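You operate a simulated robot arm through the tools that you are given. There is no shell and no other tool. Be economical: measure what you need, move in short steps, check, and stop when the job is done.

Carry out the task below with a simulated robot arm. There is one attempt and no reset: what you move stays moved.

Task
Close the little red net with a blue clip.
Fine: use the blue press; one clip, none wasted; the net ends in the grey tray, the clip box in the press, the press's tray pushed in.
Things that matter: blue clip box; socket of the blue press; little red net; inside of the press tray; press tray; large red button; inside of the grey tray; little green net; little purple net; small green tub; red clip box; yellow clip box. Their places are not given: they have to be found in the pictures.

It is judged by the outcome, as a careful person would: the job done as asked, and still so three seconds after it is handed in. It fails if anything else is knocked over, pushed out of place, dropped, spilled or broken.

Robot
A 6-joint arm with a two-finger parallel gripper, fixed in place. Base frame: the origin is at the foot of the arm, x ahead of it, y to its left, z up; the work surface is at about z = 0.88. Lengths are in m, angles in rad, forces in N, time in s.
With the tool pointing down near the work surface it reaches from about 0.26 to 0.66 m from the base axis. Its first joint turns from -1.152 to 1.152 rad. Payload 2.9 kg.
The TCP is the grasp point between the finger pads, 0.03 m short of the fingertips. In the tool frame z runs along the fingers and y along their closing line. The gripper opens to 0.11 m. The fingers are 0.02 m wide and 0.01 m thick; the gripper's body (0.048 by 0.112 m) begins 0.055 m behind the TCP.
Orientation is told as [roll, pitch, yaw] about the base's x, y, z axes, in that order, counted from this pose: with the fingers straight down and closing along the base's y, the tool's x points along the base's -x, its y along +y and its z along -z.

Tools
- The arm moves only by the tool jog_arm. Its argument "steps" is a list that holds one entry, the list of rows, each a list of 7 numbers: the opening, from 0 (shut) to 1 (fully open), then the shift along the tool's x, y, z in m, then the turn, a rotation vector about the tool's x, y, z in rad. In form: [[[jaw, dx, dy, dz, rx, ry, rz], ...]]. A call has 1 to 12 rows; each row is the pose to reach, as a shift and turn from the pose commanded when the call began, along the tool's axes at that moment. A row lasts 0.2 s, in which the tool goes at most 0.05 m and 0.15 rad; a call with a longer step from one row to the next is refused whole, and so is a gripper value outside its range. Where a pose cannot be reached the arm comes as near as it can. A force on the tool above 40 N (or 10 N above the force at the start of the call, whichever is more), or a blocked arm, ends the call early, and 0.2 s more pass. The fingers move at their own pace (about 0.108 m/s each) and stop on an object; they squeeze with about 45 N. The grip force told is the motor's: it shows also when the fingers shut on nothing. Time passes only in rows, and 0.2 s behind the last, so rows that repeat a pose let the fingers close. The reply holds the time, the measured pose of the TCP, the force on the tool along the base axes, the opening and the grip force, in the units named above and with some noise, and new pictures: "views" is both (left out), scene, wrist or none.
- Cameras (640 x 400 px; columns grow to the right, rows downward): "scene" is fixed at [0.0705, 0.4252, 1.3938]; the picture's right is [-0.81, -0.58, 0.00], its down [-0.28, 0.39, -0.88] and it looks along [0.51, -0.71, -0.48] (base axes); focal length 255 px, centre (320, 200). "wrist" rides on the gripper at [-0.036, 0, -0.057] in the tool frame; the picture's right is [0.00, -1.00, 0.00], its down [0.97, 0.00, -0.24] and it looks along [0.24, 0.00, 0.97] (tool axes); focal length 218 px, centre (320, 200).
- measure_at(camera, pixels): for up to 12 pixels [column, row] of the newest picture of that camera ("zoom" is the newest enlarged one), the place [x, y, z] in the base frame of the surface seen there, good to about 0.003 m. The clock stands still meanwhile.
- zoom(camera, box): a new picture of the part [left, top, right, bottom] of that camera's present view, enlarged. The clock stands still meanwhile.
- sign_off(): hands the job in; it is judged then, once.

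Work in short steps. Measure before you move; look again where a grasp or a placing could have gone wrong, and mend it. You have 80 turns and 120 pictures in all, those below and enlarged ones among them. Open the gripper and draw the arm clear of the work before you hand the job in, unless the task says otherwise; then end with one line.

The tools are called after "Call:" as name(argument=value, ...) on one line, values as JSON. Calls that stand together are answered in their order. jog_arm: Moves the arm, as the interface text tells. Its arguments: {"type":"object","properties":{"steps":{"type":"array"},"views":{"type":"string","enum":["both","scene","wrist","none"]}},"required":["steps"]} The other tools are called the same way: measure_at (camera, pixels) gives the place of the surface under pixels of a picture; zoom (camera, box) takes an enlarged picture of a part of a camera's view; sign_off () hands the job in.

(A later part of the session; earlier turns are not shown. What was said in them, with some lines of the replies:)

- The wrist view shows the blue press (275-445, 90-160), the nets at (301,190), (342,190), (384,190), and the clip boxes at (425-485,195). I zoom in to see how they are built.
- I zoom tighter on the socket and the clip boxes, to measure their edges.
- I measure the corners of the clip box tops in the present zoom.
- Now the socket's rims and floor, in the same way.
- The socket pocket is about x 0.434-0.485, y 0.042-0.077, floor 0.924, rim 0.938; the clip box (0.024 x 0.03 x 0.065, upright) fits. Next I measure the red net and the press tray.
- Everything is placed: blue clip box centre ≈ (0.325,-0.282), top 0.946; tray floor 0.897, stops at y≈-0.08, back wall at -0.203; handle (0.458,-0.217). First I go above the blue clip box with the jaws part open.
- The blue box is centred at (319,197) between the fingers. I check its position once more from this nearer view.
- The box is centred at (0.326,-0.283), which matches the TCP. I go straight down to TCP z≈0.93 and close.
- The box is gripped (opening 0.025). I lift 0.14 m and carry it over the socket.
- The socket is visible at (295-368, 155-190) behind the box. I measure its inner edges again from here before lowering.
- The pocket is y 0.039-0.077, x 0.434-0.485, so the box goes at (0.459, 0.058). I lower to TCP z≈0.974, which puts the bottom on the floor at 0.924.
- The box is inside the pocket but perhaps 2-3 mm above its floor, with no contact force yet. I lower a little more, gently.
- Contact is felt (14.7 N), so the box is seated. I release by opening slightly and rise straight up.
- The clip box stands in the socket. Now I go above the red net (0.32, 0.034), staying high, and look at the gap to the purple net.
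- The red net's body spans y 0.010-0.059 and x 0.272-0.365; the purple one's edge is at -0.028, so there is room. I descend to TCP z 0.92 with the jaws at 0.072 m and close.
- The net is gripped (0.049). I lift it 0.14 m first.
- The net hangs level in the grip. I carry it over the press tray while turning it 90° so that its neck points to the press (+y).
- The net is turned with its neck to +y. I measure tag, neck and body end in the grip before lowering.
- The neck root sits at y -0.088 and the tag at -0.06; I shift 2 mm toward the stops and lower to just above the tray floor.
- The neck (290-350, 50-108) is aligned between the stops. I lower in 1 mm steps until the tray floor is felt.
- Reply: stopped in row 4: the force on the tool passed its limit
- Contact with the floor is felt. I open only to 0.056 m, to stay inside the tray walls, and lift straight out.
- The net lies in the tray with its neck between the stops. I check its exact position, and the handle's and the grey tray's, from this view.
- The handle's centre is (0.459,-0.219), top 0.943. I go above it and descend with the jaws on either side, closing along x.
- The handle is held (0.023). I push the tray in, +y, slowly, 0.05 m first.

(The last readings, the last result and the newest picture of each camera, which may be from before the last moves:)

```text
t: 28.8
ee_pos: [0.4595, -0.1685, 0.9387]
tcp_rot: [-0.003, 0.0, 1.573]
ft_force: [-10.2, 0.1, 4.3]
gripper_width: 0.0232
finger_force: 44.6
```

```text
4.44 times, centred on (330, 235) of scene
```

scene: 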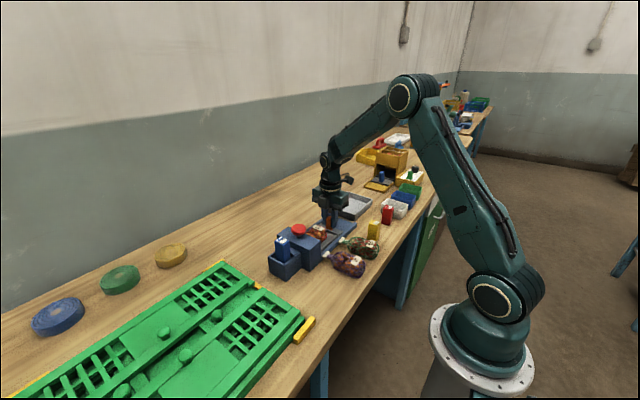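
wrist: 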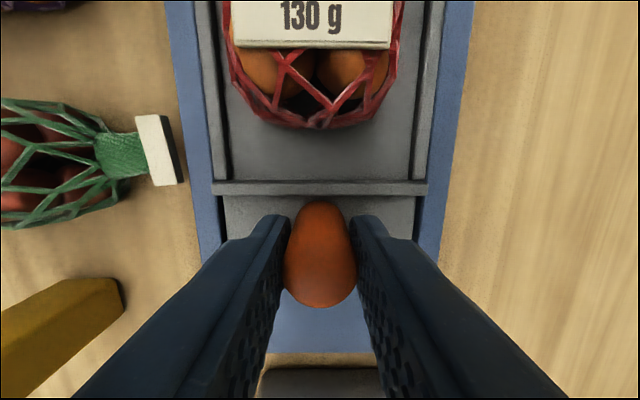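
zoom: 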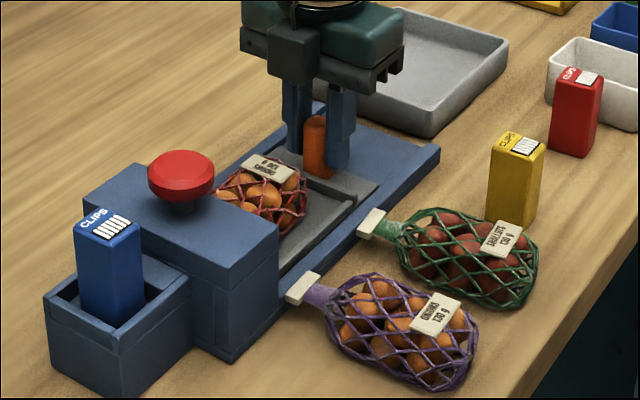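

The tray follows the hand and the net rides along. I go on in small steps until the end stop is felt.

Call:
jog_arm(steps=[[[0.05, -0.003, 0, 0, 0, 0, 0], [0.05, -0.006, 0, 0, 0, 0, 0], [0.05, -0.009, 0, 0, 0, 0, 0], [0.05, -0.012, 0, 0, 0, 0, 0], [0.05, -0.015, 0, 0, 0, 0, 0], [0.05, -0.018, 0, 0, 0, 0, 0], [0.05, -0.021, 0, 0, 0, 0, 0], [0.05, -0.024, 0, 0, 0, 0, 0], [0.05, -0.027, 0, 0, 0, 0, 0], [0.05, -0.03, 0, 0, 0, 0, 0]]])

Call:
zoom(camera="scene", box=[270, 190, 390, 280])

```text
t: 31.0
ee_pos: [0.462, -0.1364, 0.9412]
tcp_rot: [-0.006, -0.002, 1.579]
ft_force: [-0.1, 1.8, -0.5]
gripper_width: 0.0058
finger_force: 0.0
```

scene: 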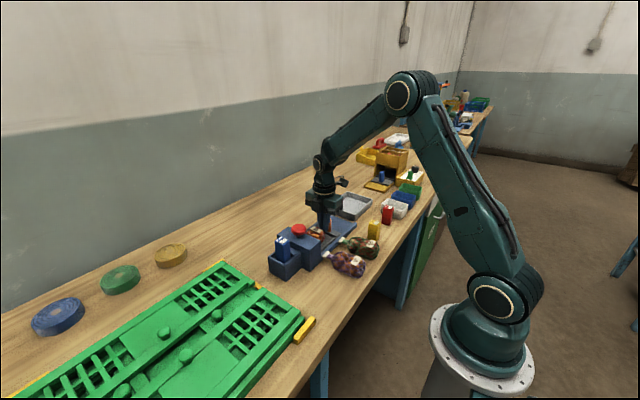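
wrist: 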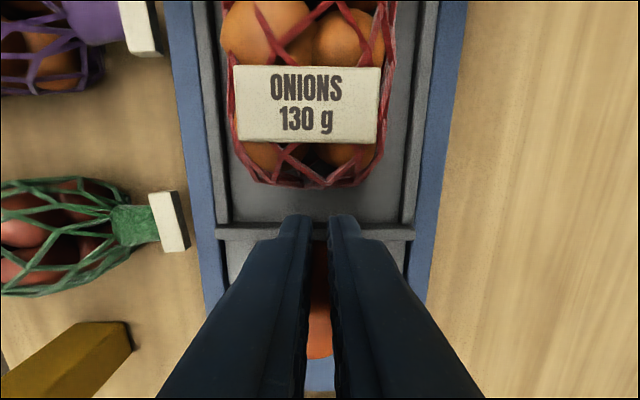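

```text
4.44 times, centred on (330, 235) of scene
```

zoom: 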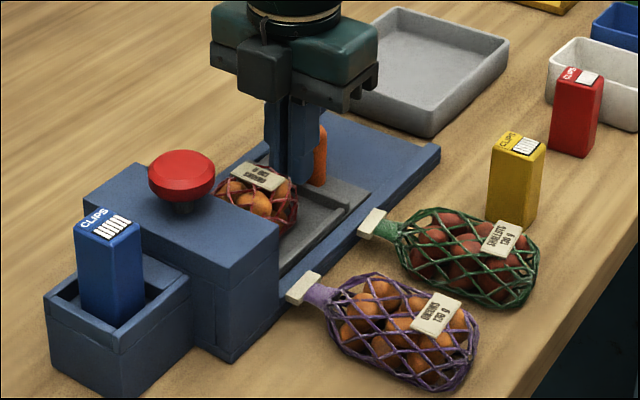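

The tray reached its stop and the handle slipped out of the jaws; the fingers stand between handle and net, touching nothing hard. I rise straight up and check.

Call:
jog_arm(steps=[[[0.05, 0, 0, -0.02, 0, 0, 0], [0.05, 0, 0, -0.06, 0, 0, 0], [0.05, 0, 0, -0.1, 0, 0, 0], [0.05, 0, 0, -0.14, 0, 0, 0], [0.05, 0, 0, -0.14, 0, 0, 0]]])

Call:
zoom(camera="wrist", box=[220, 40, 420, 290])

Call:
zoom(camera="scene", box=[270, 190, 390, 280])

```text
t: 32.2
ee_pos: [0.4617, -0.1375, 1.0776]
tcp_rot: [-0.002, -0.001, 1.571]
ft_force: [-0.2, -0.8, -0.1]
gripper_width: 0.0055
finger_force: 0.2
```

scene: 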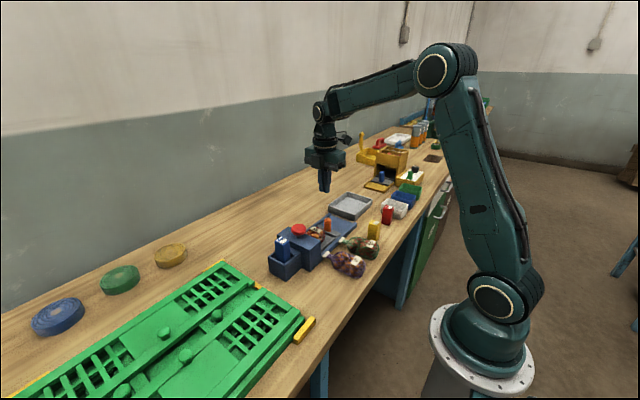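
wrist: 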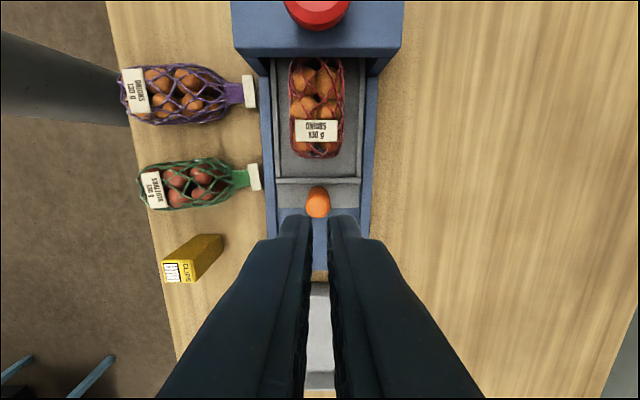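

```text
1.60 times, centred on (320, 165) of wrist
```

zoom: 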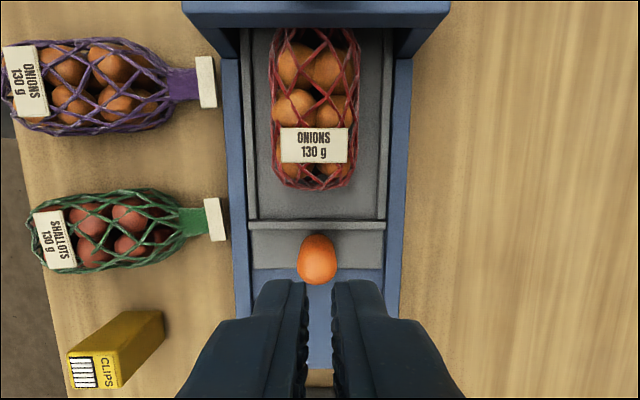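

```text
4.44 times, centred on (330, 235) of scene
```

zoom: 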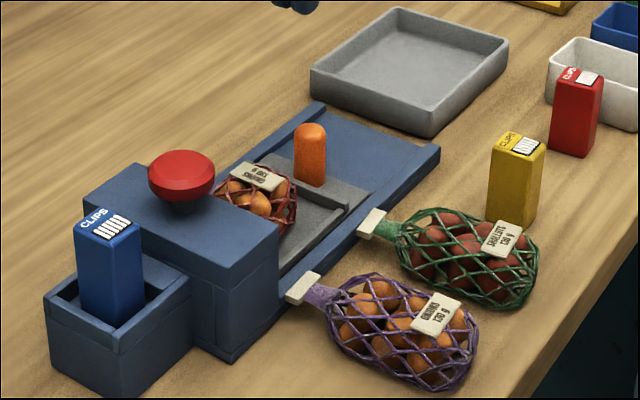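

Call:
measure_at(camera="wrist", pixels=[[318, 200], [318, 213], [318, 181], [316, 155], [318, 130], [316, 65], [318, 10]])

```text
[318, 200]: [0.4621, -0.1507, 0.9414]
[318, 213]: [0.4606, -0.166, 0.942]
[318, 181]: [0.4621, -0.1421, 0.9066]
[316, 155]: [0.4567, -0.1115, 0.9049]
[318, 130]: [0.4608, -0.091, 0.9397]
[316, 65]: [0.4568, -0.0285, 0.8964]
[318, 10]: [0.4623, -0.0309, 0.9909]
```

The handle is now at y≈-0.159, so the tray has travelled 0.061 m. To be certain it is fully home I push the handle from behind with shut fingers until the force limit.

Call:
jog_arm(steps=[[[0, 0.03, 0, 0, 0, 0, 0], [0, 0.06, 0, 0, 0, 0, 0], [0, 0.06, 0.001, 0.04, 0, 0, 0], [0, 0.06, 0.001, 0.08, 0, 0, 0], [0, 0.06, 0.001, 0.115, 0, 0, 0], [0, 0.06, 0.001, 0.137, 0, 0, 0], [0, 0.06, 0.001, 0.137, 0, 0, 0], [0, 0.055, 0.001, 0.137, 0, 0, 0], [0, 0.05, 0.001, 0.137, 0, 0, 0], [0, 0.047, 0.001, 0.137, 0, 0, 0]]], views="wrist")

Call:
jog_arm(steps=[[[0, -0.002, 0, 0, 0, 0, 0], [0, -0.004, 0, 0, 0, 0, 0], [0, -0.006, 0, 0, 0, 0, 0], [0, -0.008, 0, 0, 0, 0, 0], [0, -0.01, 0, 0, 0, 0, 0], [0, -0.012, 0, 0, 0, 0, 0], [0, -0.014, 0, 0, 0, 0, 0]]], views="wrist")

```text
t: 34.4
ee_pos: [0.4588, -0.1856, 0.9405]
tcp_rot: [-0.003, 0.002, 1.57]
ft_force: [0.2, 0.2, -0.7]
gripper_width: 0.0
finger_force: 37.6
```

wrist: 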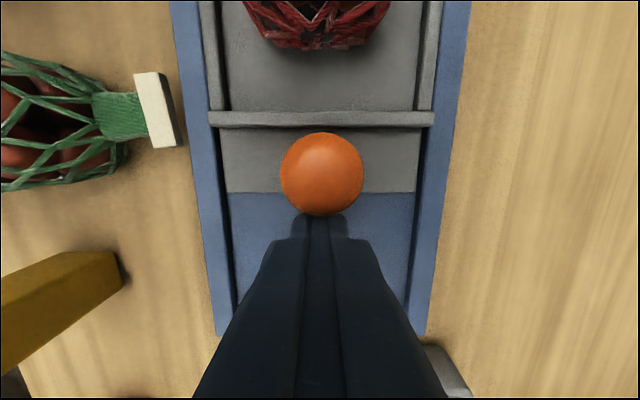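

```text
t: 35.9
ee_pos: [0.458, -0.1779, 0.9416]
tcp_rot: [-0.01, 0.011, 1.557]
ft_force: [1.4, -8.6, -2.5]
gripper_width: 0.0003
finger_force: 38.3
stopped in row 7: the force on the tool passed its limit (the readings are from after the stop); the commanded pose is now the measured one
```

wrist: 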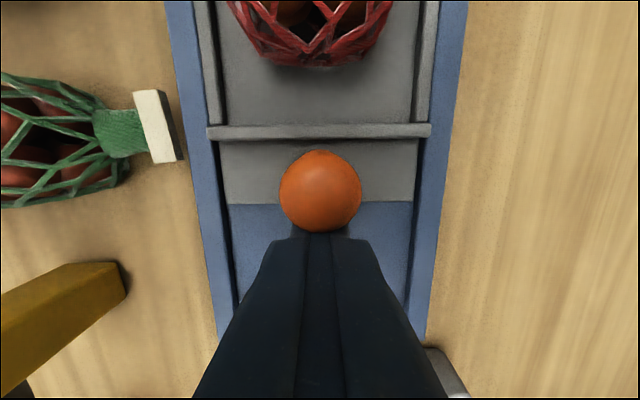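

The tray is blocked at the same place: it is fully in. I back off, rise, and go above the red button (0.458,-0.012), jaws shut.

Call:
jog_arm(steps=[[[0, 0.008, 0, 0, 0, 0, 0], [0, 0.008, 0, -0.045, 0, 0, 0], [0, 0.008, 0, -0.09, 0, 0, 0], [0, 0.008, 0, -0.13, 0, 0, 0], [0, -0.035, 0, -0.13, 0, 0, 0], [0, -0.08, 0, -0.13, 0, 0, 0], [0, -0.125, 0, -0.13, 0, 0, 0], [0, -0.165, 0, -0.13, 0, 0, 0], [0, -0.165, 0, -0.13, 0, 0, 0]]])

Call:
zoom(camera="scene", box=[260, 180, 380, 280])

```text
t: 37.9
ee_pos: [0.4591, -0.0106, 1.0709]
tcp_rot: [-0.006, 0.007, 1.56]
ft_force: [0.2, 0.0, 0.8]
gripper_width: 0.0
finger_force: 37.6
```

scene: 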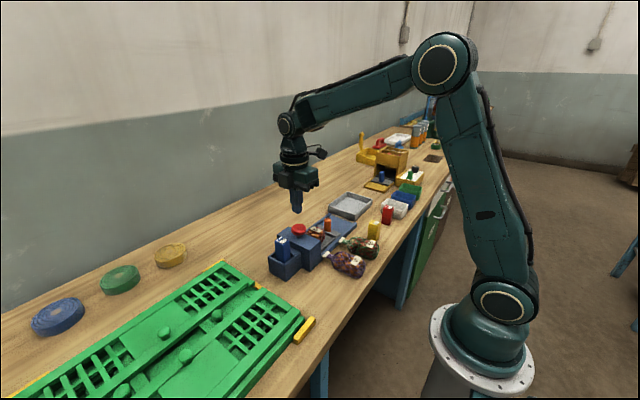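
wrist: 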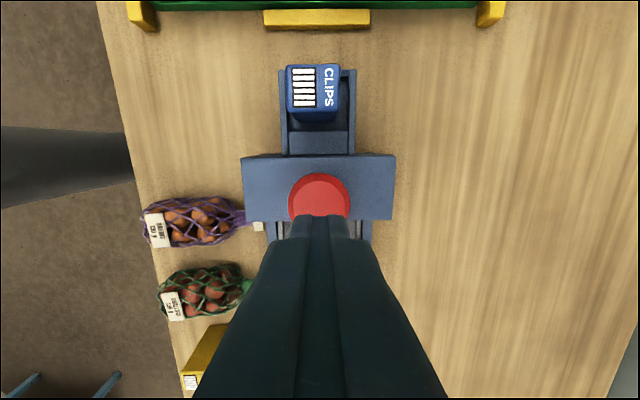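

```text
4.00 times, centred on (320, 230) of scene
```

zoom: 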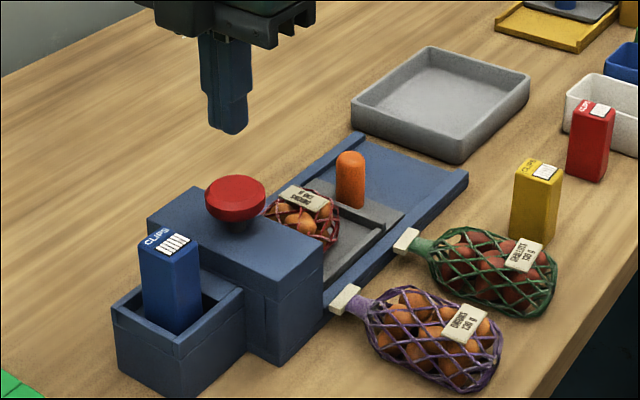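

The fingertips are over the button. One steady press: down to contact at about 0.051, then on slowly until the button's stop or the force limit.

Call:
jog_arm(steps=[[[0, 0, 0, 0.03, 0, 0, 0], [0, 0, 0, 0.045, 0, 0, 0], [0, 0, 0, 0.05, 0, 0, 0], [0, 0, 0, 0.053, 0, 0, 0], [0, 0, 0, 0.056, 0, 0, 0], [0, 0, 0, 0.059, 0, 0, 0], [0, 0, 0, 0.062, 0, 0, 0], [0, 0, 0, 0.065, 0, 0, 0], [0, 0, 0, 0.068, 0, 0, 0], [0, 0, 0, 0.071, 0, 0, 0], [0, 0, 0, 0.074, 0, 0, 0], [0, 0, 0, 0.077, 0, 0, 0]]])

Call:
zoom(camera="scene", box=[260, 180, 380, 280])

```text
t: 40.0
ee_pos: [0.4604, -0.0111, 1.0062]
tcp_rot: [-0.014, 0.006, 1.56]
ft_force: [-7.2, 0.6, 13.8]
gripper_width: 0.0001
finger_force: 37.7
stopped in row 10: the force on the tool passed its limit (the readings are from after the stop); the commanded pose is now the measured one
```

scene: 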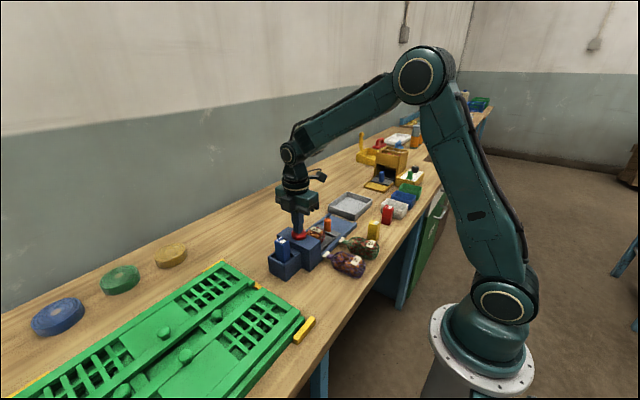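
wrist: 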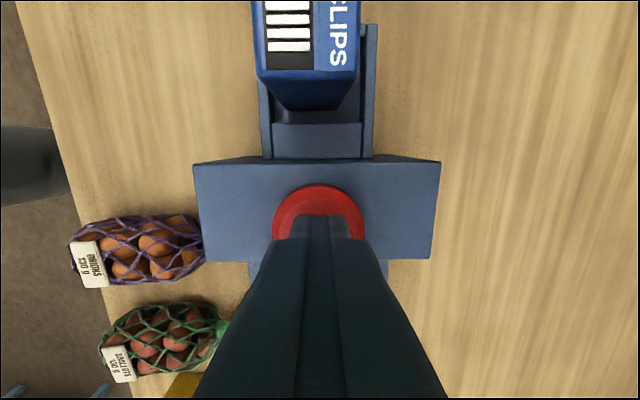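

```text
4.00 times, centred on (320, 230) of scene
```

zoom: 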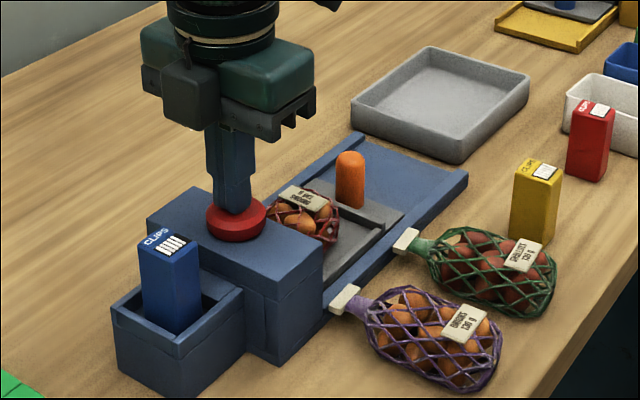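

The button went down about 14 mm to its stop. I rise and look at what happened.

Call:
jog_arm(steps=[[[0, 0, 0, -0.02, 0, 0, 0], [0, 0, 0, -0.06, 0, 0, 0], [0, 0, 0, -0.09, 0, 0, 0], [0.3, 0.04, 0, -0.09, 0, 0, 0], [0.4, 0.08, 0, -0.09, 0, 0, 0], [0.4, 0.12, 0, -0.09, 0, 0, 0], [0.4, 0.15, 0, -0.09, 0, 0, 0], [0.4, 0.15, 0, -0.09, 0, 0, 0]]])

Call:
zoom(camera="scene", box=[260, 180, 380, 280])

Call:
zoom(camera="scene", box=[270, 225, 320, 265])

```text
t: 41.8
ee_pos: [0.4602, -0.1599, 1.0972]
tcp_rot: [-0.009, 0.008, 1.561]
ft_force: [-0.2, -0.3, 0.3]
gripper_width: 0.0442
finger_force: 0.1
```

scene: 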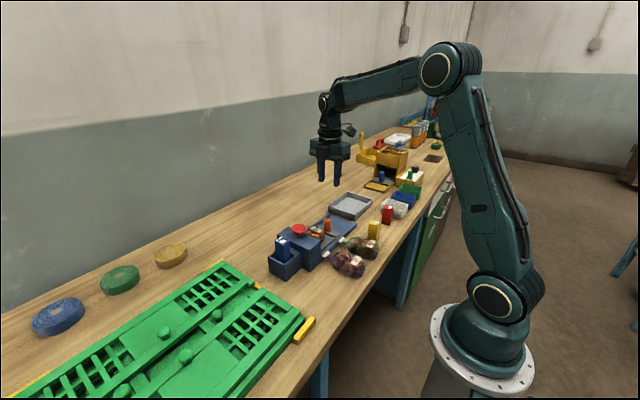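
wrist: 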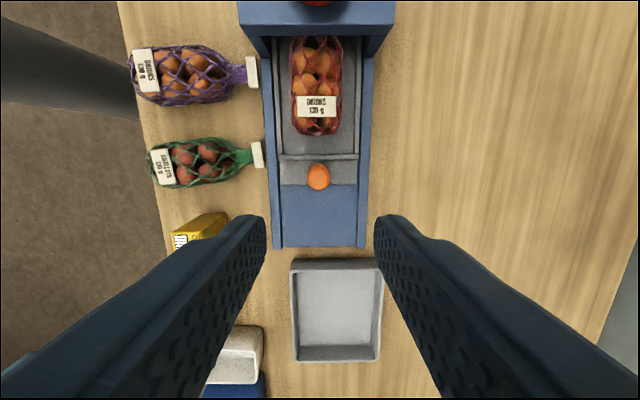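

```text
4.00 times, centred on (320, 230) of scene
```

zoom: 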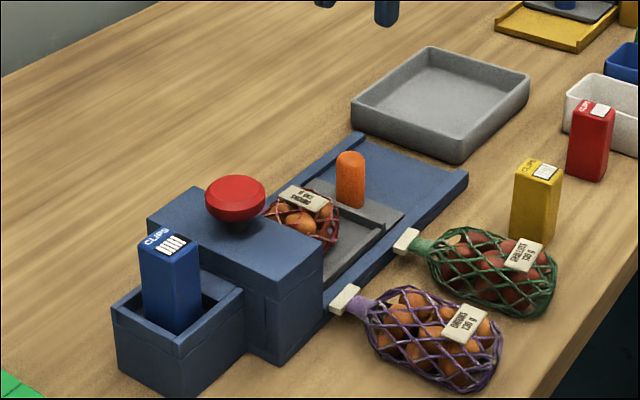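

```text
10.00 times, centred on (295, 245) of scene
```

zoom: 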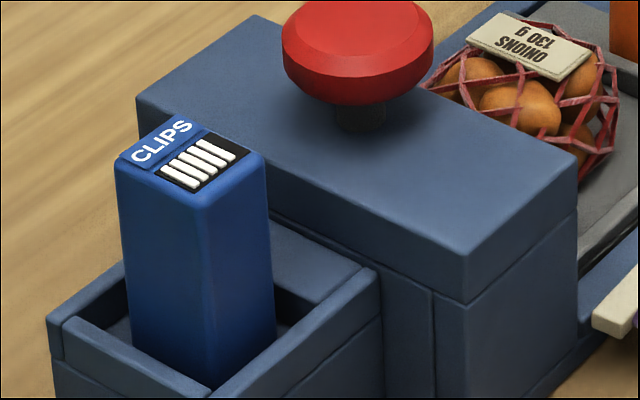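

The box now shows 5 clips and an empty slot: one clip was used. Now I descend over the handle (0.460,-0.159) and grip it to draw the tray out.

Call:
jog_arm(steps=[[[0.4, 0, 0, 0.045, 0, 0, 0], [0.4, 0, 0, 0.09, 0, 0, 0], [0.4, 0, 0, 0.13, 0, 0, 0], [0.4, 0, 0, 0.15, 0, 0, 0], [0.4, 0, 0, 0.16, 0, 0, 0], [0.4, 0, 0, 0.16, 0, 0, 0], [0.05, 0, 0, 0.16, 0, 0, 0], [0.05, 0, 0, 0.16, 0, 0, 0], [0.05, 0, 0, 0.16, 0, 0, 0]]], views="wrist")

```text
t: 43.8
ee_pos: [0.4596, -0.1603, 0.9356]
tcp_rot: [-0.011, 0.007, 1.561]
ft_force: [5.4, 0.4, -2.3]
gripper_width: 0.0234
finger_force: 45.2
```

wrist: 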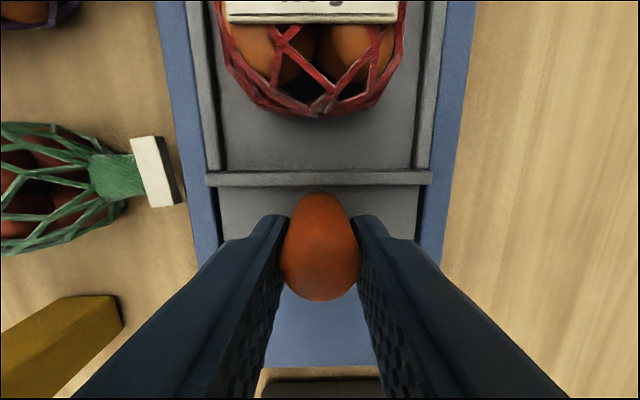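

The handle is held. I draw it back 0.06 m, slowly.

Call:
jog_arm(steps=[[[0.05, 0.004, 0, 0, 0, 0, 0], [0.05, 0.009, 0, 0, 0, 0, 0], [0.05, 0.015, 0, 0, 0, 0, 0], [0.05, 0.021, 0, 0, 0, 0, 0], [0.05, 0.027, 0, 0, 0, 0, 0], [0.05, 0.033, 0, 0, 0, 0, 0], [0.05, 0.039, 0, 0, 0, 0, 0], [0.05, 0.045, 0, 0, 0, 0, 0], [0.05, 0.051, 0, 0, 0, 0, 0], [0.05, 0.056, 0, 0, 0, 0, 0], [0.05, 0.06, 0, 0, 0, 0, 0], [0.05, 0.06, 0, 0, 0, 0, 0]]])

Call:
zoom(camera="scene", box=[260, 180, 380, 280])

```text
t: 46.4
ee_pos: [0.4595, -0.2207, 0.9356]
tcp_rot: [-0.012, 0.008, 1.559]
ft_force: [13.8, -0.4, 1.4]
gripper_width: 0.023
finger_force: 45.1
```

scene: 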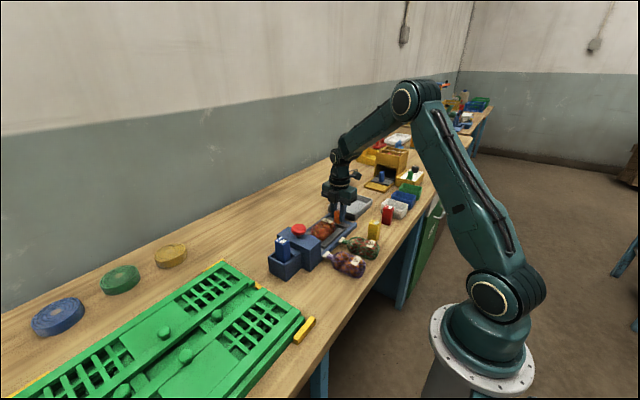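
wrist: 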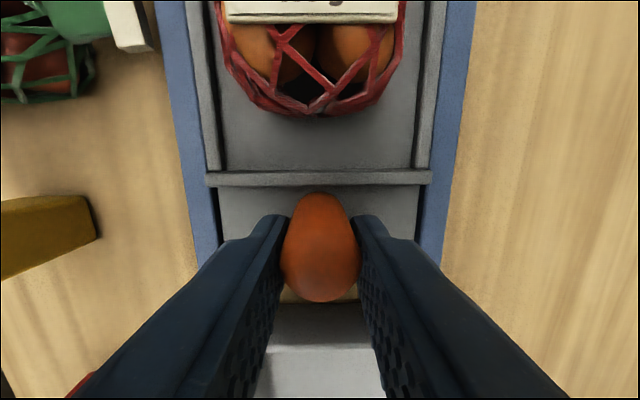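

```text
4.00 times, centred on (320, 230) of scene
```

zoom: 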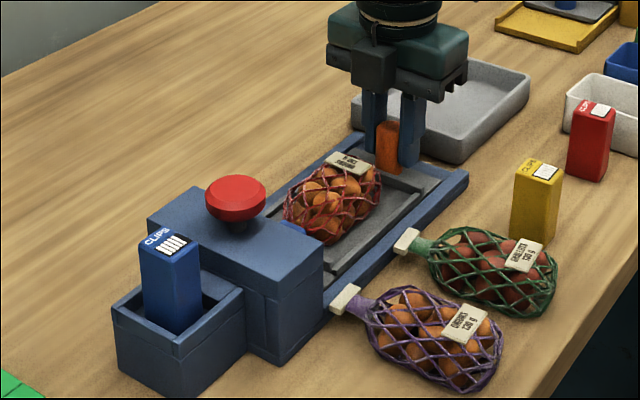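

The tray is out and a blue clip shows on the neck. I open, rise and move above the net (y≈-0.13), correcting the small yaw error.

Call:
jog_arm(steps=[[[0.35, 0, 0, 0, 0, 0, 0], [0.35, 0, 0, 0, 0, 0, 0], [0.4, 0, 0, -0.04, 0, 0, 0], [0.5, 0, 0, -0.08, 0, 0, 0], [0.6, 0, 0, -0.12, 0, 0, 0], [0.6, -0.045, 0, -0.12, 0, 0, -0.011], [0.6, -0.09, 0, -0.12, 0, 0, -0.011], [0.6, -0.09, 0, -0.12, 0, 0, -0.011]]])

Call:
zoom(camera="wrist", box=[230, 60, 430, 320])

Call:
measure_at(camera="wrist", pixels=[[323, 105], [323, 120], [323, 137], [322, 235], [297, 185], [350, 185], [323, 290], [290, 128], [355, 128]])

```text
t: 48.2
ee_pos: [0.4572, -0.1317, 1.0548]
tcp_rot: [-0.011, 0.008, 1.571]
ft_force: [-0.6, 0.1, 0.8]
gripper_width: 0.0661
finger_force: 0.1
```

scene: 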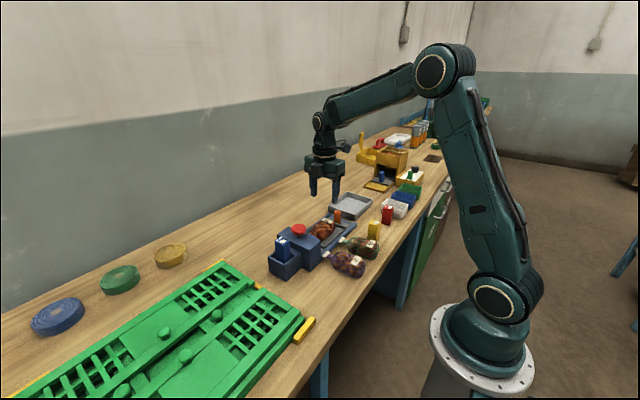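
wrist: 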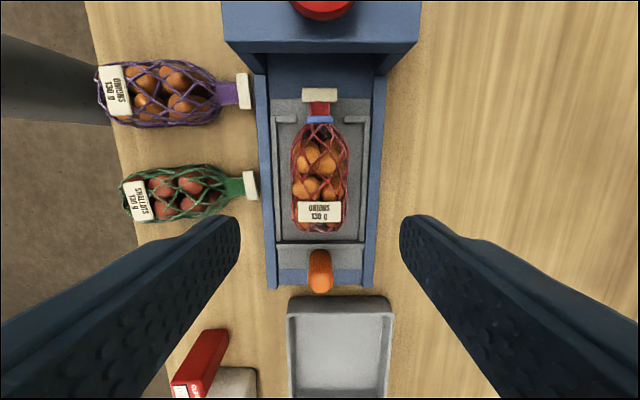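

```text
1.54 times, centred on (330, 190) of wrist
```

zoom: 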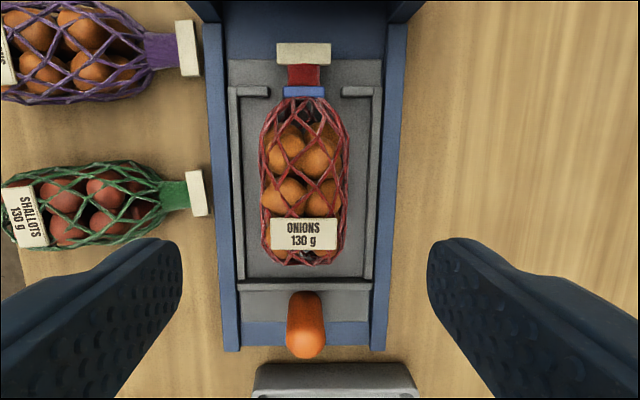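

```text
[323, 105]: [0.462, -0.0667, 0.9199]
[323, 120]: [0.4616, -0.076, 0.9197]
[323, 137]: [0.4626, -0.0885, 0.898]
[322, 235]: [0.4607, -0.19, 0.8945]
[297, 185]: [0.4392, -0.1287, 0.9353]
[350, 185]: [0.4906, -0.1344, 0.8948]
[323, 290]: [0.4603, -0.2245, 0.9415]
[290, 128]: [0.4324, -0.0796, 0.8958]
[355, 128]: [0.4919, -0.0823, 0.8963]
```

The blue clip sits on the neck at (319,120). I descend on the net's body with the jaws at 0.058 m to TCP z≈0.937 and grip.

Call:
jog_arm(steps=[[[0.53, 0, -0.002, 0.03, 0, 0, 0], [0.53, 0, -0.002, 0.06, 0, 0, 0], [0.53, 0, -0.002, 0.085, 0, 0, 0], [0.53, 0, -0.002, 0.105, 0, 0, 0], [0.53, 0, -0.002, 0.117, 0, 0, 0], [0.53, 0, -0.002, 0.117, 0, 0, 0], [0.3, 0, -0.002, 0.117, 0, 0, 0], [0.3, 0, -0.002, 0.117, 0, 0, 0], [0.3, 0, -0.002, 0.117, 0, 0, 0]]], views="wrist")

Call:
zoom(camera="scene", box=[260, 180, 380, 280])

```text
t: 50.2
ee_pos: [0.4625, -0.131, 0.9402]
tcp_rot: [-0.01, 0.008, 1.573]
ft_force: [-1.1, -0.5, 0.8]
gripper_width: 0.049
finger_force: 44.9
```

wrist: 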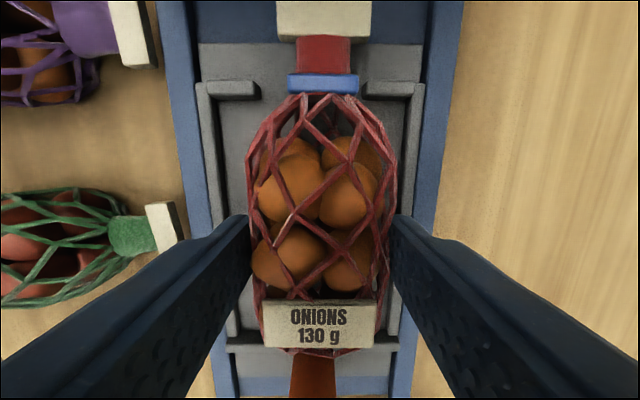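

```text
4.00 times, centred on (320, 230) of scene
```

zoom: 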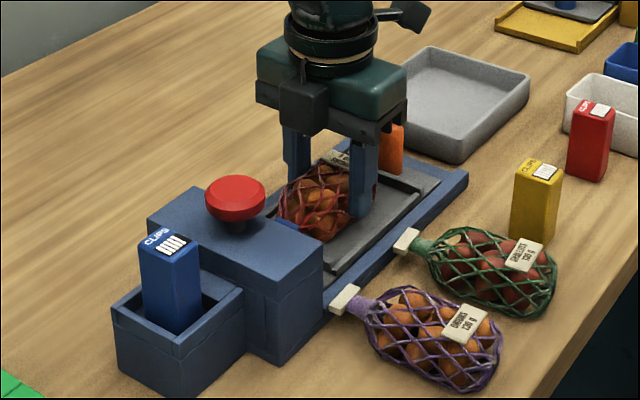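

The net is gripped. I lift 0.1 m and carry it in -y to above the grey tray.

Call:
jog_arm(steps=[[[0.3, 0, 0, -0.02, 0, 0, 0], [0.3, 0, 0, -0.06, 0, 0, 0], [0.3, 0, 0, -0.1, 0, 0, 0], [0.3, 0.04, -0.004, -0.1, 0, 0, 0], [0.3, 0.08, -0.008, -0.1, 0, 0, 0], [0.3, 0.12, -0.012, -0.1, 0, 0, 0], [0.3, 0.16, -0.016, -0.1, 0, 0, 0], [0.3, 0.2, -0.02, -0.1, 0, 0, 0], [0.3, 0.23, -0.022, -0.1, 0, 0, 0], [0.3, 0.25, -0.022, -0.1, 0, 0, 0], [0.3, 0.25, -0.022, -0.1, 0, 0, 0]]])

Call:
zoom(camera="scene", box=[290, 150, 410, 250])

```text
t: 52.6
ee_pos: [0.4819, -0.3795, 1.0399]
tcp_rot: [-0.011, 0.008, 1.573]
ft_force: [0.2, 0.3, -1.3]
gripper_width: 0.0487
finger_force: 45.1
```

scene: 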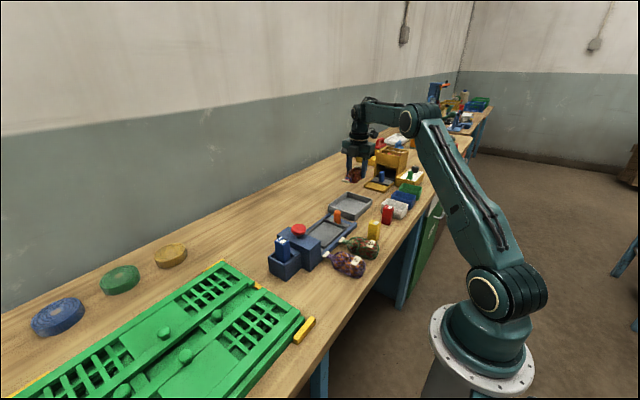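
wrist: 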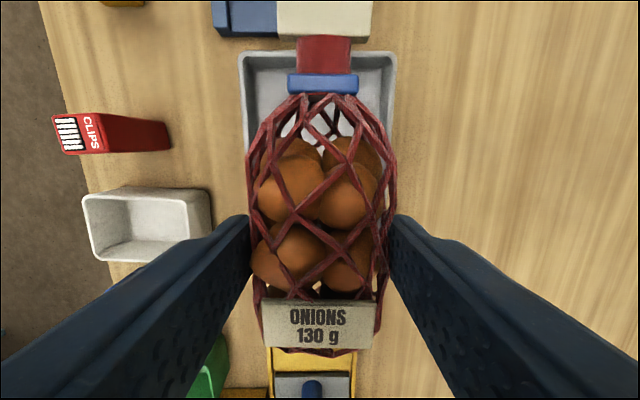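

```text
4.00 times, centred on (350, 200) of scene
```

zoom: 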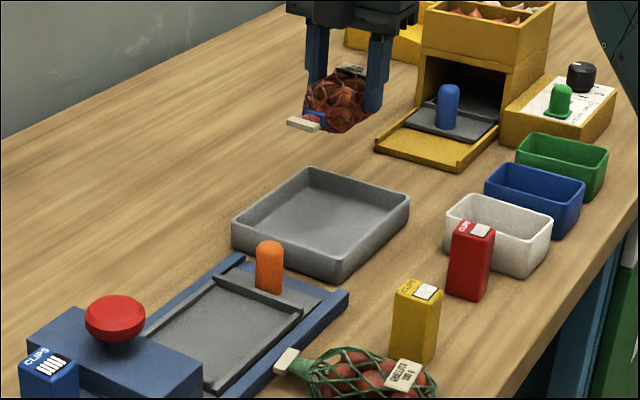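

I measure the grey tray's rims and floor from the zoomed scene picture, to place the net well inside.

Call:
measure_at(camera="zoom", pixels=[[237, 218], [311, 171], [406, 196], [336, 260], [320, 215], [262, 223], [312, 190], [385, 200], [330, 245]])

Call:
measure_at(camera="wrist", pixels=[[242, 75], [393, 75], [260, 60], [260, 90], [380, 90], [248, 90]])

```text
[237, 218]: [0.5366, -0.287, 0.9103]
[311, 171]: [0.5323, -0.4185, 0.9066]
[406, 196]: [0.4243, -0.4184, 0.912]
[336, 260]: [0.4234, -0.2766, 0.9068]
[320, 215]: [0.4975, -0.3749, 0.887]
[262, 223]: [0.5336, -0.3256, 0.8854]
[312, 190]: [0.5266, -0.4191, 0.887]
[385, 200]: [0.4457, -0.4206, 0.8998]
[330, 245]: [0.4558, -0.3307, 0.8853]
```

```text
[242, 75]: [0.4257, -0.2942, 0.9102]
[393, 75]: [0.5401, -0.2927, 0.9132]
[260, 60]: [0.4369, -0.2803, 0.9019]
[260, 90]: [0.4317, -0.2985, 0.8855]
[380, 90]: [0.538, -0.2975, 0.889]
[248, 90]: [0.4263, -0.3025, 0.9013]
```

The grey tray's rims are x 0.421-0.540, y -0.276 to -0.424, floor 0.886. I measure the held net's ends to centre it lengthwise.

Call:
measure_at(camera="wrist", pixels=[[325, 3], [325, 15], [325, 30], [322, 80], [320, 343], [300, 353], [335, 353], [250, 210], [395, 210]])

Call:
zoom(camera="scene", box=[330, 160, 400, 230])

Call:
measure_at(camera="zoom", pixels=[[120, 340], [175, 290], [190, 300], [40, 290], [60, 300], [250, 250], [370, 290], [330, 315]])

```text
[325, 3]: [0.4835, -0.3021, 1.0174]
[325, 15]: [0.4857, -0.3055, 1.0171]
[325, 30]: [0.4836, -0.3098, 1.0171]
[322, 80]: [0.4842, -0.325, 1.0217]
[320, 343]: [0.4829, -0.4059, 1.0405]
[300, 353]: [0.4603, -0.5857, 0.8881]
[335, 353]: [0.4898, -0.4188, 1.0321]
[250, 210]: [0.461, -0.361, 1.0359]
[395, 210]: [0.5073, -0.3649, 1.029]
```

```text
5.71 times, centred on (365, 195) of scene
```

zoom: 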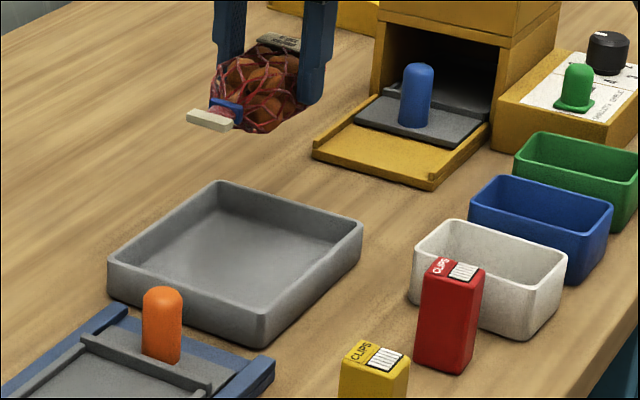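

```text
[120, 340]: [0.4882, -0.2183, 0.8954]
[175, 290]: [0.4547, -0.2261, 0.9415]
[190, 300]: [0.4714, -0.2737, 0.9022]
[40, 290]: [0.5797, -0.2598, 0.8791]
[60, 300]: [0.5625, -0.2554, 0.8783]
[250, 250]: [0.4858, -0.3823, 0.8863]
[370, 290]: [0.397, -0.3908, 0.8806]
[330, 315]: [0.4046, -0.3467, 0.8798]
```

The held net spans y -0.301 to -0.425; I shift 13 mm in +y and 4 mm in -x to centre it in the tray, then lower.

Call:
jog_arm(steps=[[[0.3, -0.013, 0.004, 0, 0, 0, 0], [0.3, -0.013, 0.004, 0.03, 0, 0, 0], [0.3, -0.013, 0.004, 0.06, 0, 0, 0], [0.3, -0.013, 0.004, 0.09, 0, 0, 0], [0.3, -0.013, 0.004, 0.103, 0, 0, 0], [0.3, -0.013, 0.004, 0.107, 0, 0, 0], [0.3, -0.013, 0.004, 0.107, 0, 0, 0]]])

Call:
zoom(camera="scene", box=[310, 170, 400, 240])

```text
t: 54.2
ee_pos: [0.4812, -0.3688, 0.9306]
tcp_rot: [-0.013, 0.009, 1.572]
ft_force: [-0.3, -0.5, -0.2]
gripper_width: 0.0486
finger_force: 45.1
```

scene: 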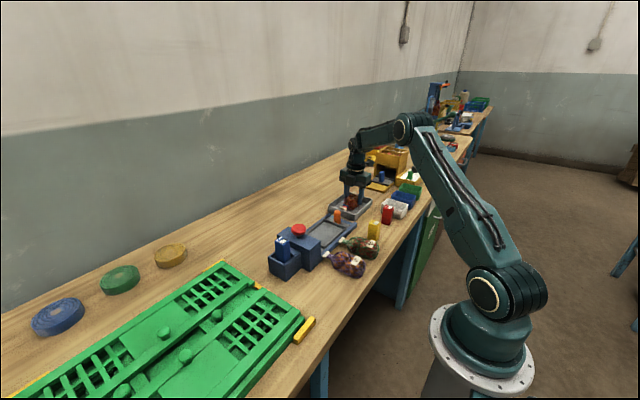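
wrist: 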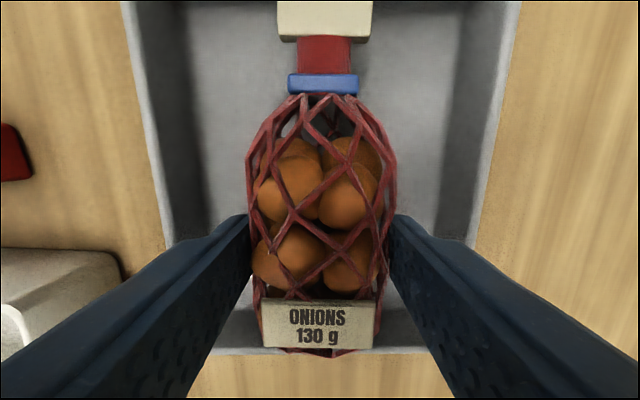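

```text
5.71 times, centred on (355, 205) of scene
```

zoom: 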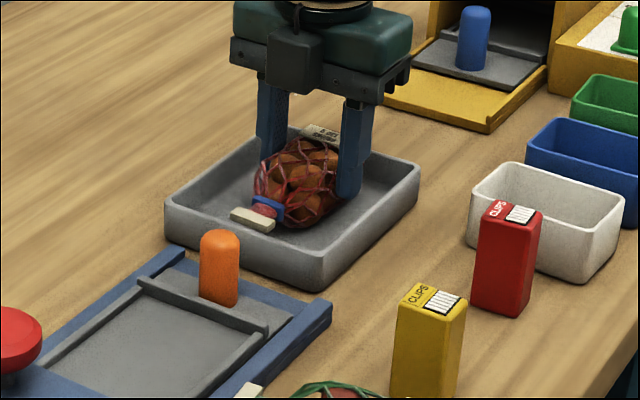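

The tag end has spare room, while the rear end (320,355) is near the far wall. I measure both gaps before releasing.

Call:
measure_at(camera="zoom", pixels=[[252, 222], [250, 228], [235, 235], [225, 245], [290, 280], [330, 135]])

Call:
measure_at(camera="wrist", pixels=[[325, 3], [320, 345], [230, 351], [400, 350], [230, 335], [400, 330], [320, 355]])

```text
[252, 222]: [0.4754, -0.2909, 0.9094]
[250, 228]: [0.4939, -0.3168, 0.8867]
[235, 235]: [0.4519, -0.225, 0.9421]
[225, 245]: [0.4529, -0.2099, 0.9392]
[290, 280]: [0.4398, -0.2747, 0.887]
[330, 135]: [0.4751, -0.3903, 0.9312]
```

```text
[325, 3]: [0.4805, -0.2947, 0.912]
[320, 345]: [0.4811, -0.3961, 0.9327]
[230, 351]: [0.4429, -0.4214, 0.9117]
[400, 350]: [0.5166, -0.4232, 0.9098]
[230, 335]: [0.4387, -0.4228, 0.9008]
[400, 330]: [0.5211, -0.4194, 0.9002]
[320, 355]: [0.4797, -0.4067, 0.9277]
```

The tag front is at -0.290 (wall ≈-0.281) and the rear at about -0.411 (wall ≈-0.420), so it is balanced. I lower the last few millimetres.

Call:
jog_arm(steps=[[[0.3, 0, 0, 0.0015, 0, 0, 0], [0.3, 0, 0, 0.003, 0, 0, 0], [0.3, 0, 0, 0.0045, 0, 0, 0], [0.3, 0, 0, 0.006, 0, 0, 0], [0.3, 0, 0, 0.007, 0, 0, 0], [0.3, 0, 0, 0.008, 0, 0, 0]]], views="none")

```text
t: 55.8
ee_pos: [0.4811, -0.3687, 0.9309]
tcp_rot: [-0.017, 0.012, 1.572]
ft_force: [-2.0, 1.1, 5.0]
gripper_width: 0.0488
finger_force: 45.1
stopped in row 6: the force on the tool passed its limit (the readings are from after the stop); the commanded pose is now the measured one
```

The net touches the tray floor. I release to 0.062 m and lift straight up.

Call:
jog_arm(steps=[[[0.56, 0, 0, 0, 0, 0, 0], [0.56, 0, 0, 0, 0, 0, 0], [0.56, 0, 0, -0.01, 0, 0, 0], [0.6, 0, 0, -0.04, 0, 0, 0], [0.6, 0, 0, -0.08, 0, 0, 0], [0.6, 0, 0, -0.12, 0, 0, 0], [0.6, 0, 0, -0.14, 0, 0, 0], [0.6, 0, 0, -0.14, 0, 0, 0]]])

Call:
zoom(camera="scene", box=[290, 160, 410, 250])

```text
t: 57.6
ee_pos: [0.4797, -0.3656, 1.0703]
tcp_rot: [-0.017, 0.014, 1.574]
ft_force: [0.5, -0.1, 0.1]
gripper_width: 0.0658
finger_force: 0.1
```

scene: 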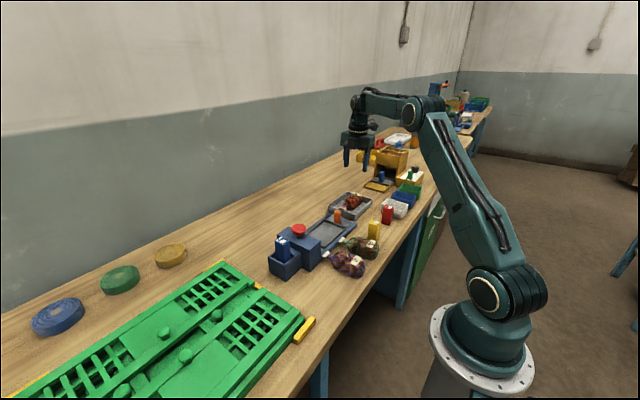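
wrist: 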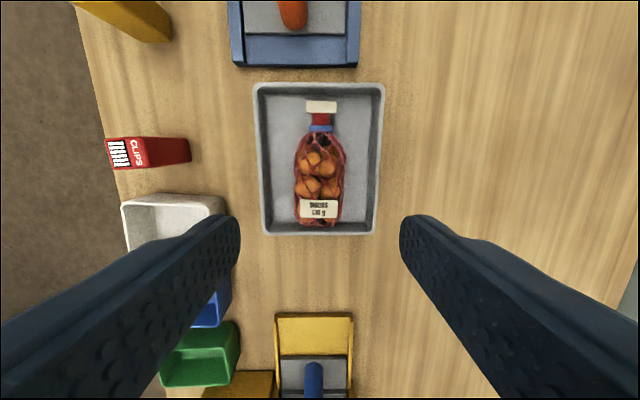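

```text
4.44 times, centred on (350, 205) of scene
```

zoom: 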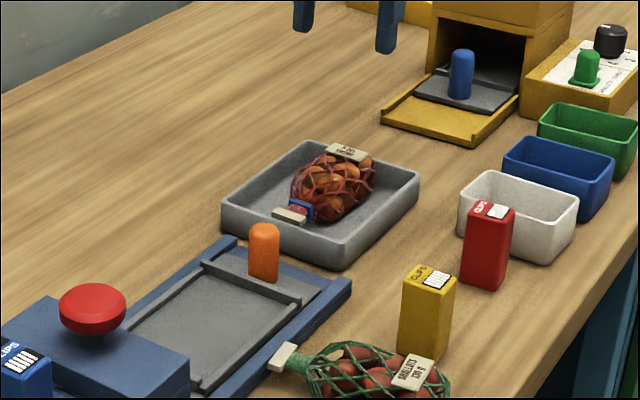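

The net lies inside the grey tray. To push the press tray in, I shut the jaws, and go down behind the handle at (0.460,-0.249), between it and the grey tray's rim (-0.276).

Call:
jog_arm(steps=[[[0, -0.04, 0.007, 0, 0, 0, 0], [0, -0.08, 0.014, 0, 0, 0, 0], [0, -0.117, 0.02, 0, 0, 0, 0], [0, -0.117, 0.02, 0, 0, 0, 0], [0, -0.117, 0.02, 0.04, 0, 0, 0], [0, -0.117, 0.02, 0.06, 0, 0, 0], [0, -0.117, 0.02, 0.06, 0, 0, 0]]])

Call:
measure_at(camera="wrist", pixels=[[320, 150], [320, 165], [320, 180], [320, 195]])

```text
t: 59.2
ee_pos: [0.4606, -0.2518, 1.0059]
tcp_rot: [-0.017, 0.013, 1.573]
ft_force: [-0.3, 0.3, 0.2]
gripper_width: 0.0001
finger_force: 37.8
```

scene: 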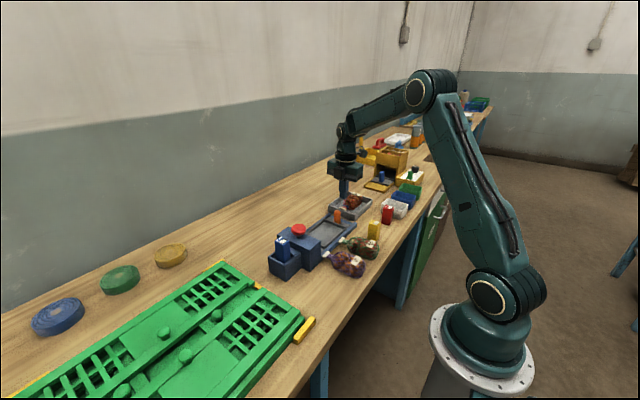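
wrist: 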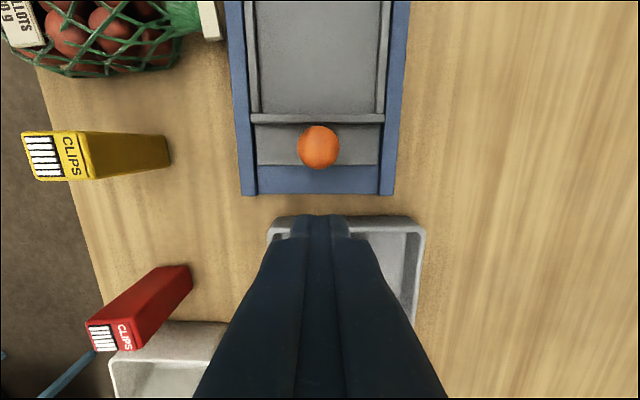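

```text
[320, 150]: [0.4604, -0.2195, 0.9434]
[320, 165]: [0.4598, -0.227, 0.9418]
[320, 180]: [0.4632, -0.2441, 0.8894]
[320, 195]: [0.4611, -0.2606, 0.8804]
```

The handle's rear is at y -0.231 and the fingers' front at about -0.242. I go down and begin pushing.

Call:
jog_arm(steps=[[[0, 0, 0, 0.03, 0, 0, 0], [0, 0, 0, 0.055, 0, 0, 0], [0, 0, 0, 0.065, 0, 0, 0], [0, -0.005, 0, 0.065, 0, 0, 0], [0, -0.01, 0, 0.065, 0, 0, 0], [0, -0.015, 0, 0.065, 0, 0, 0], [0, -0.02, 0, 0.065, 0, 0, 0], [0, -0.026, 0, 0.065, 0, 0, 0], [0, -0.032, 0, 0.065, 0, 0, 0], [0, -0.038, 0, 0.065, 0, 0, 0], [0, -0.044, 0, 0.065, 0, 0, 0], [0, -0.05, 0, 0.065, 0, 0, 0]]])

Call:
jog_arm(steps=[[[0, -0.005, 0, 0, 0, 0, 0], [0, -0.01, 0, 0, 0, 0, 0], [0, -0.015, 0, 0, 0, 0, 0], [0, -0.018, 0, 0, 0, 0, 0], [0, -0.021, 0, 0, 0, 0, 0], [0, -0.024, 0, 0, 0, 0, 0], [0, -0.027, 0, 0, 0, 0, 0], [0, -0.03, 0, 0, 0, 0, 0], [0, -0.033, 0, 0, 0, 0, 0]]])

```text
t: 61.8
ee_pos: [0.4599, -0.2027, 0.9431]
tcp_rot: [-0.017, 0.013, 1.573]
ft_force: [-0.4, -0.4, -0.5]
gripper_width: 0.0
finger_force: 37.0
```

scene: 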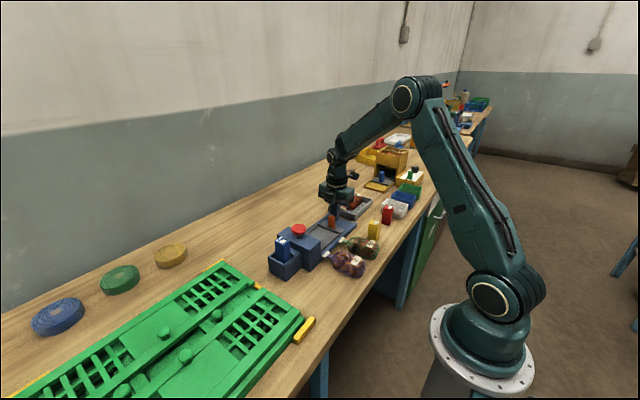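
wrist: 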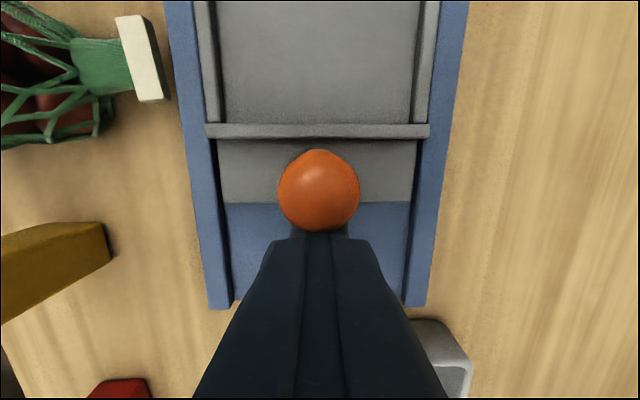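

```text
t: 63.7
ee_pos: [0.46, -0.1776, 0.9418]
tcp_rot: [-0.018, 0.022, 1.554]
ft_force: [-2.0, -9.0, -1.8]
gripper_width: 0.0
finger_force: 38.1
stopped in row 9: the force on the tool passed its limit (the readings are from after the stop); the commanded pose is now the measured one
```

scene: 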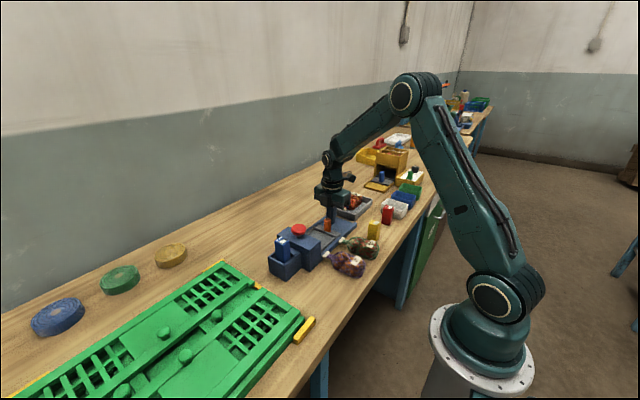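
wrist: 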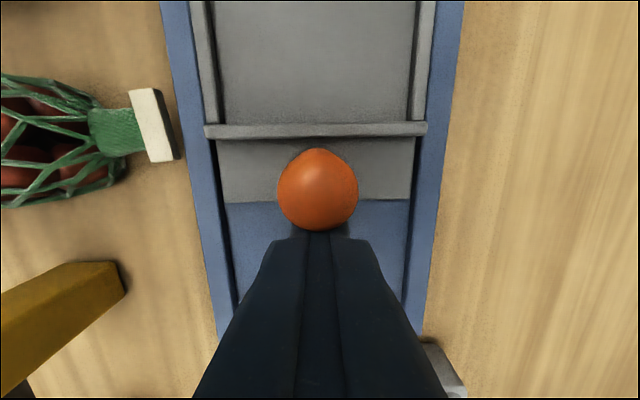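

The tray is home again (blocked at TCP y -0.178, as before). I back off, rise clear, open the gripper and look everything over.

Call:
jog_arm(steps=[[[0, 0.01, 0, 0, 0, 0, 0], [0, 0.01, 0, -0.045, 0, 0, 0], [0, 0.01, 0, -0.09, 0, 0, 0], [0, 0.01, 0, -0.135, 0, 0, 0], [0.5, 0.01, 0, -0.18, 0, 0, 0], [1, 0.01, 0, -0.225, 0, 0, 0], [1, 0.01, 0, -0.27, 0, 0, 0], [1, 0.01, 0, -0.3, 0, 0, 0], [1, 0.01, 0, -0.3, 0, 0, 0]]])

Call:
zoom(camera="scene", box=[260, 170, 420, 290])

Call:
zoom(camera="wrist", box=[220, 60, 420, 280])

```text
t: 65.7
ee_pos: [0.4544, -0.1826, 1.245]
tcp_rot: [-0.019, 0.022, 1.557]
ft_force: [0.1, -0.2, 0.3]
gripper_width: 0.1101
finger_force: 0.0
out of reach, approached as far as the arm can: row 7
```

scene: 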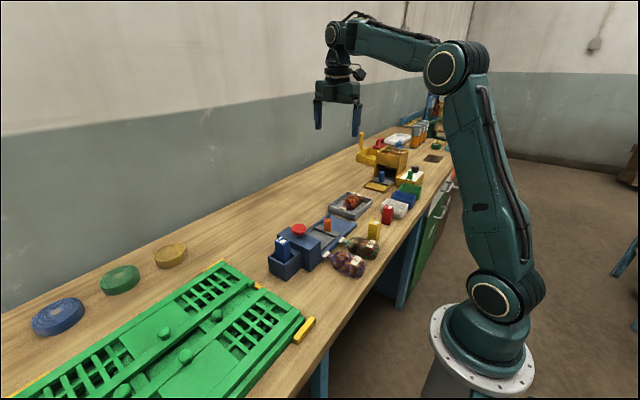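
wrist: 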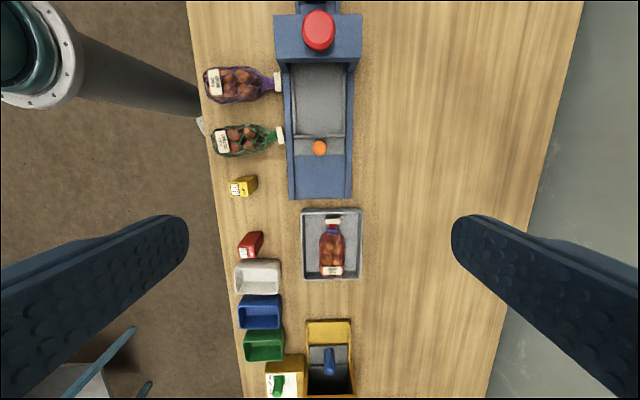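

```text
3.33 times, centred on (340, 230) of scene
```

zoom: 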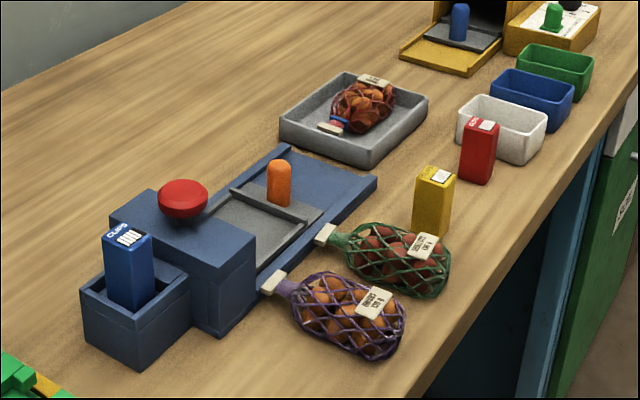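

```text
1.82 times, centred on (320, 170) of wrist
```

zoom: 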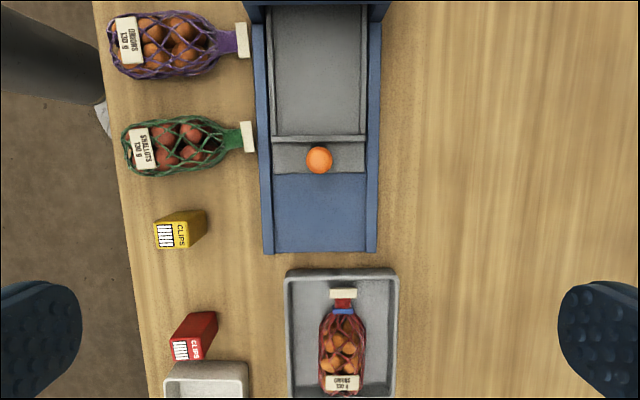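

The clipped red net lies in the grey tray, the blue clip box stands in the press's socket, and the press tray is pushed in. Nothing else has moved and the arm is clear, so I hand it in.

Call:
sign_off()

```text
The job is handed in.
```

The little red net is closed with one blue clip and lies in the grey tray. The blue clip box is in the press's socket and the press tray is pushed in.
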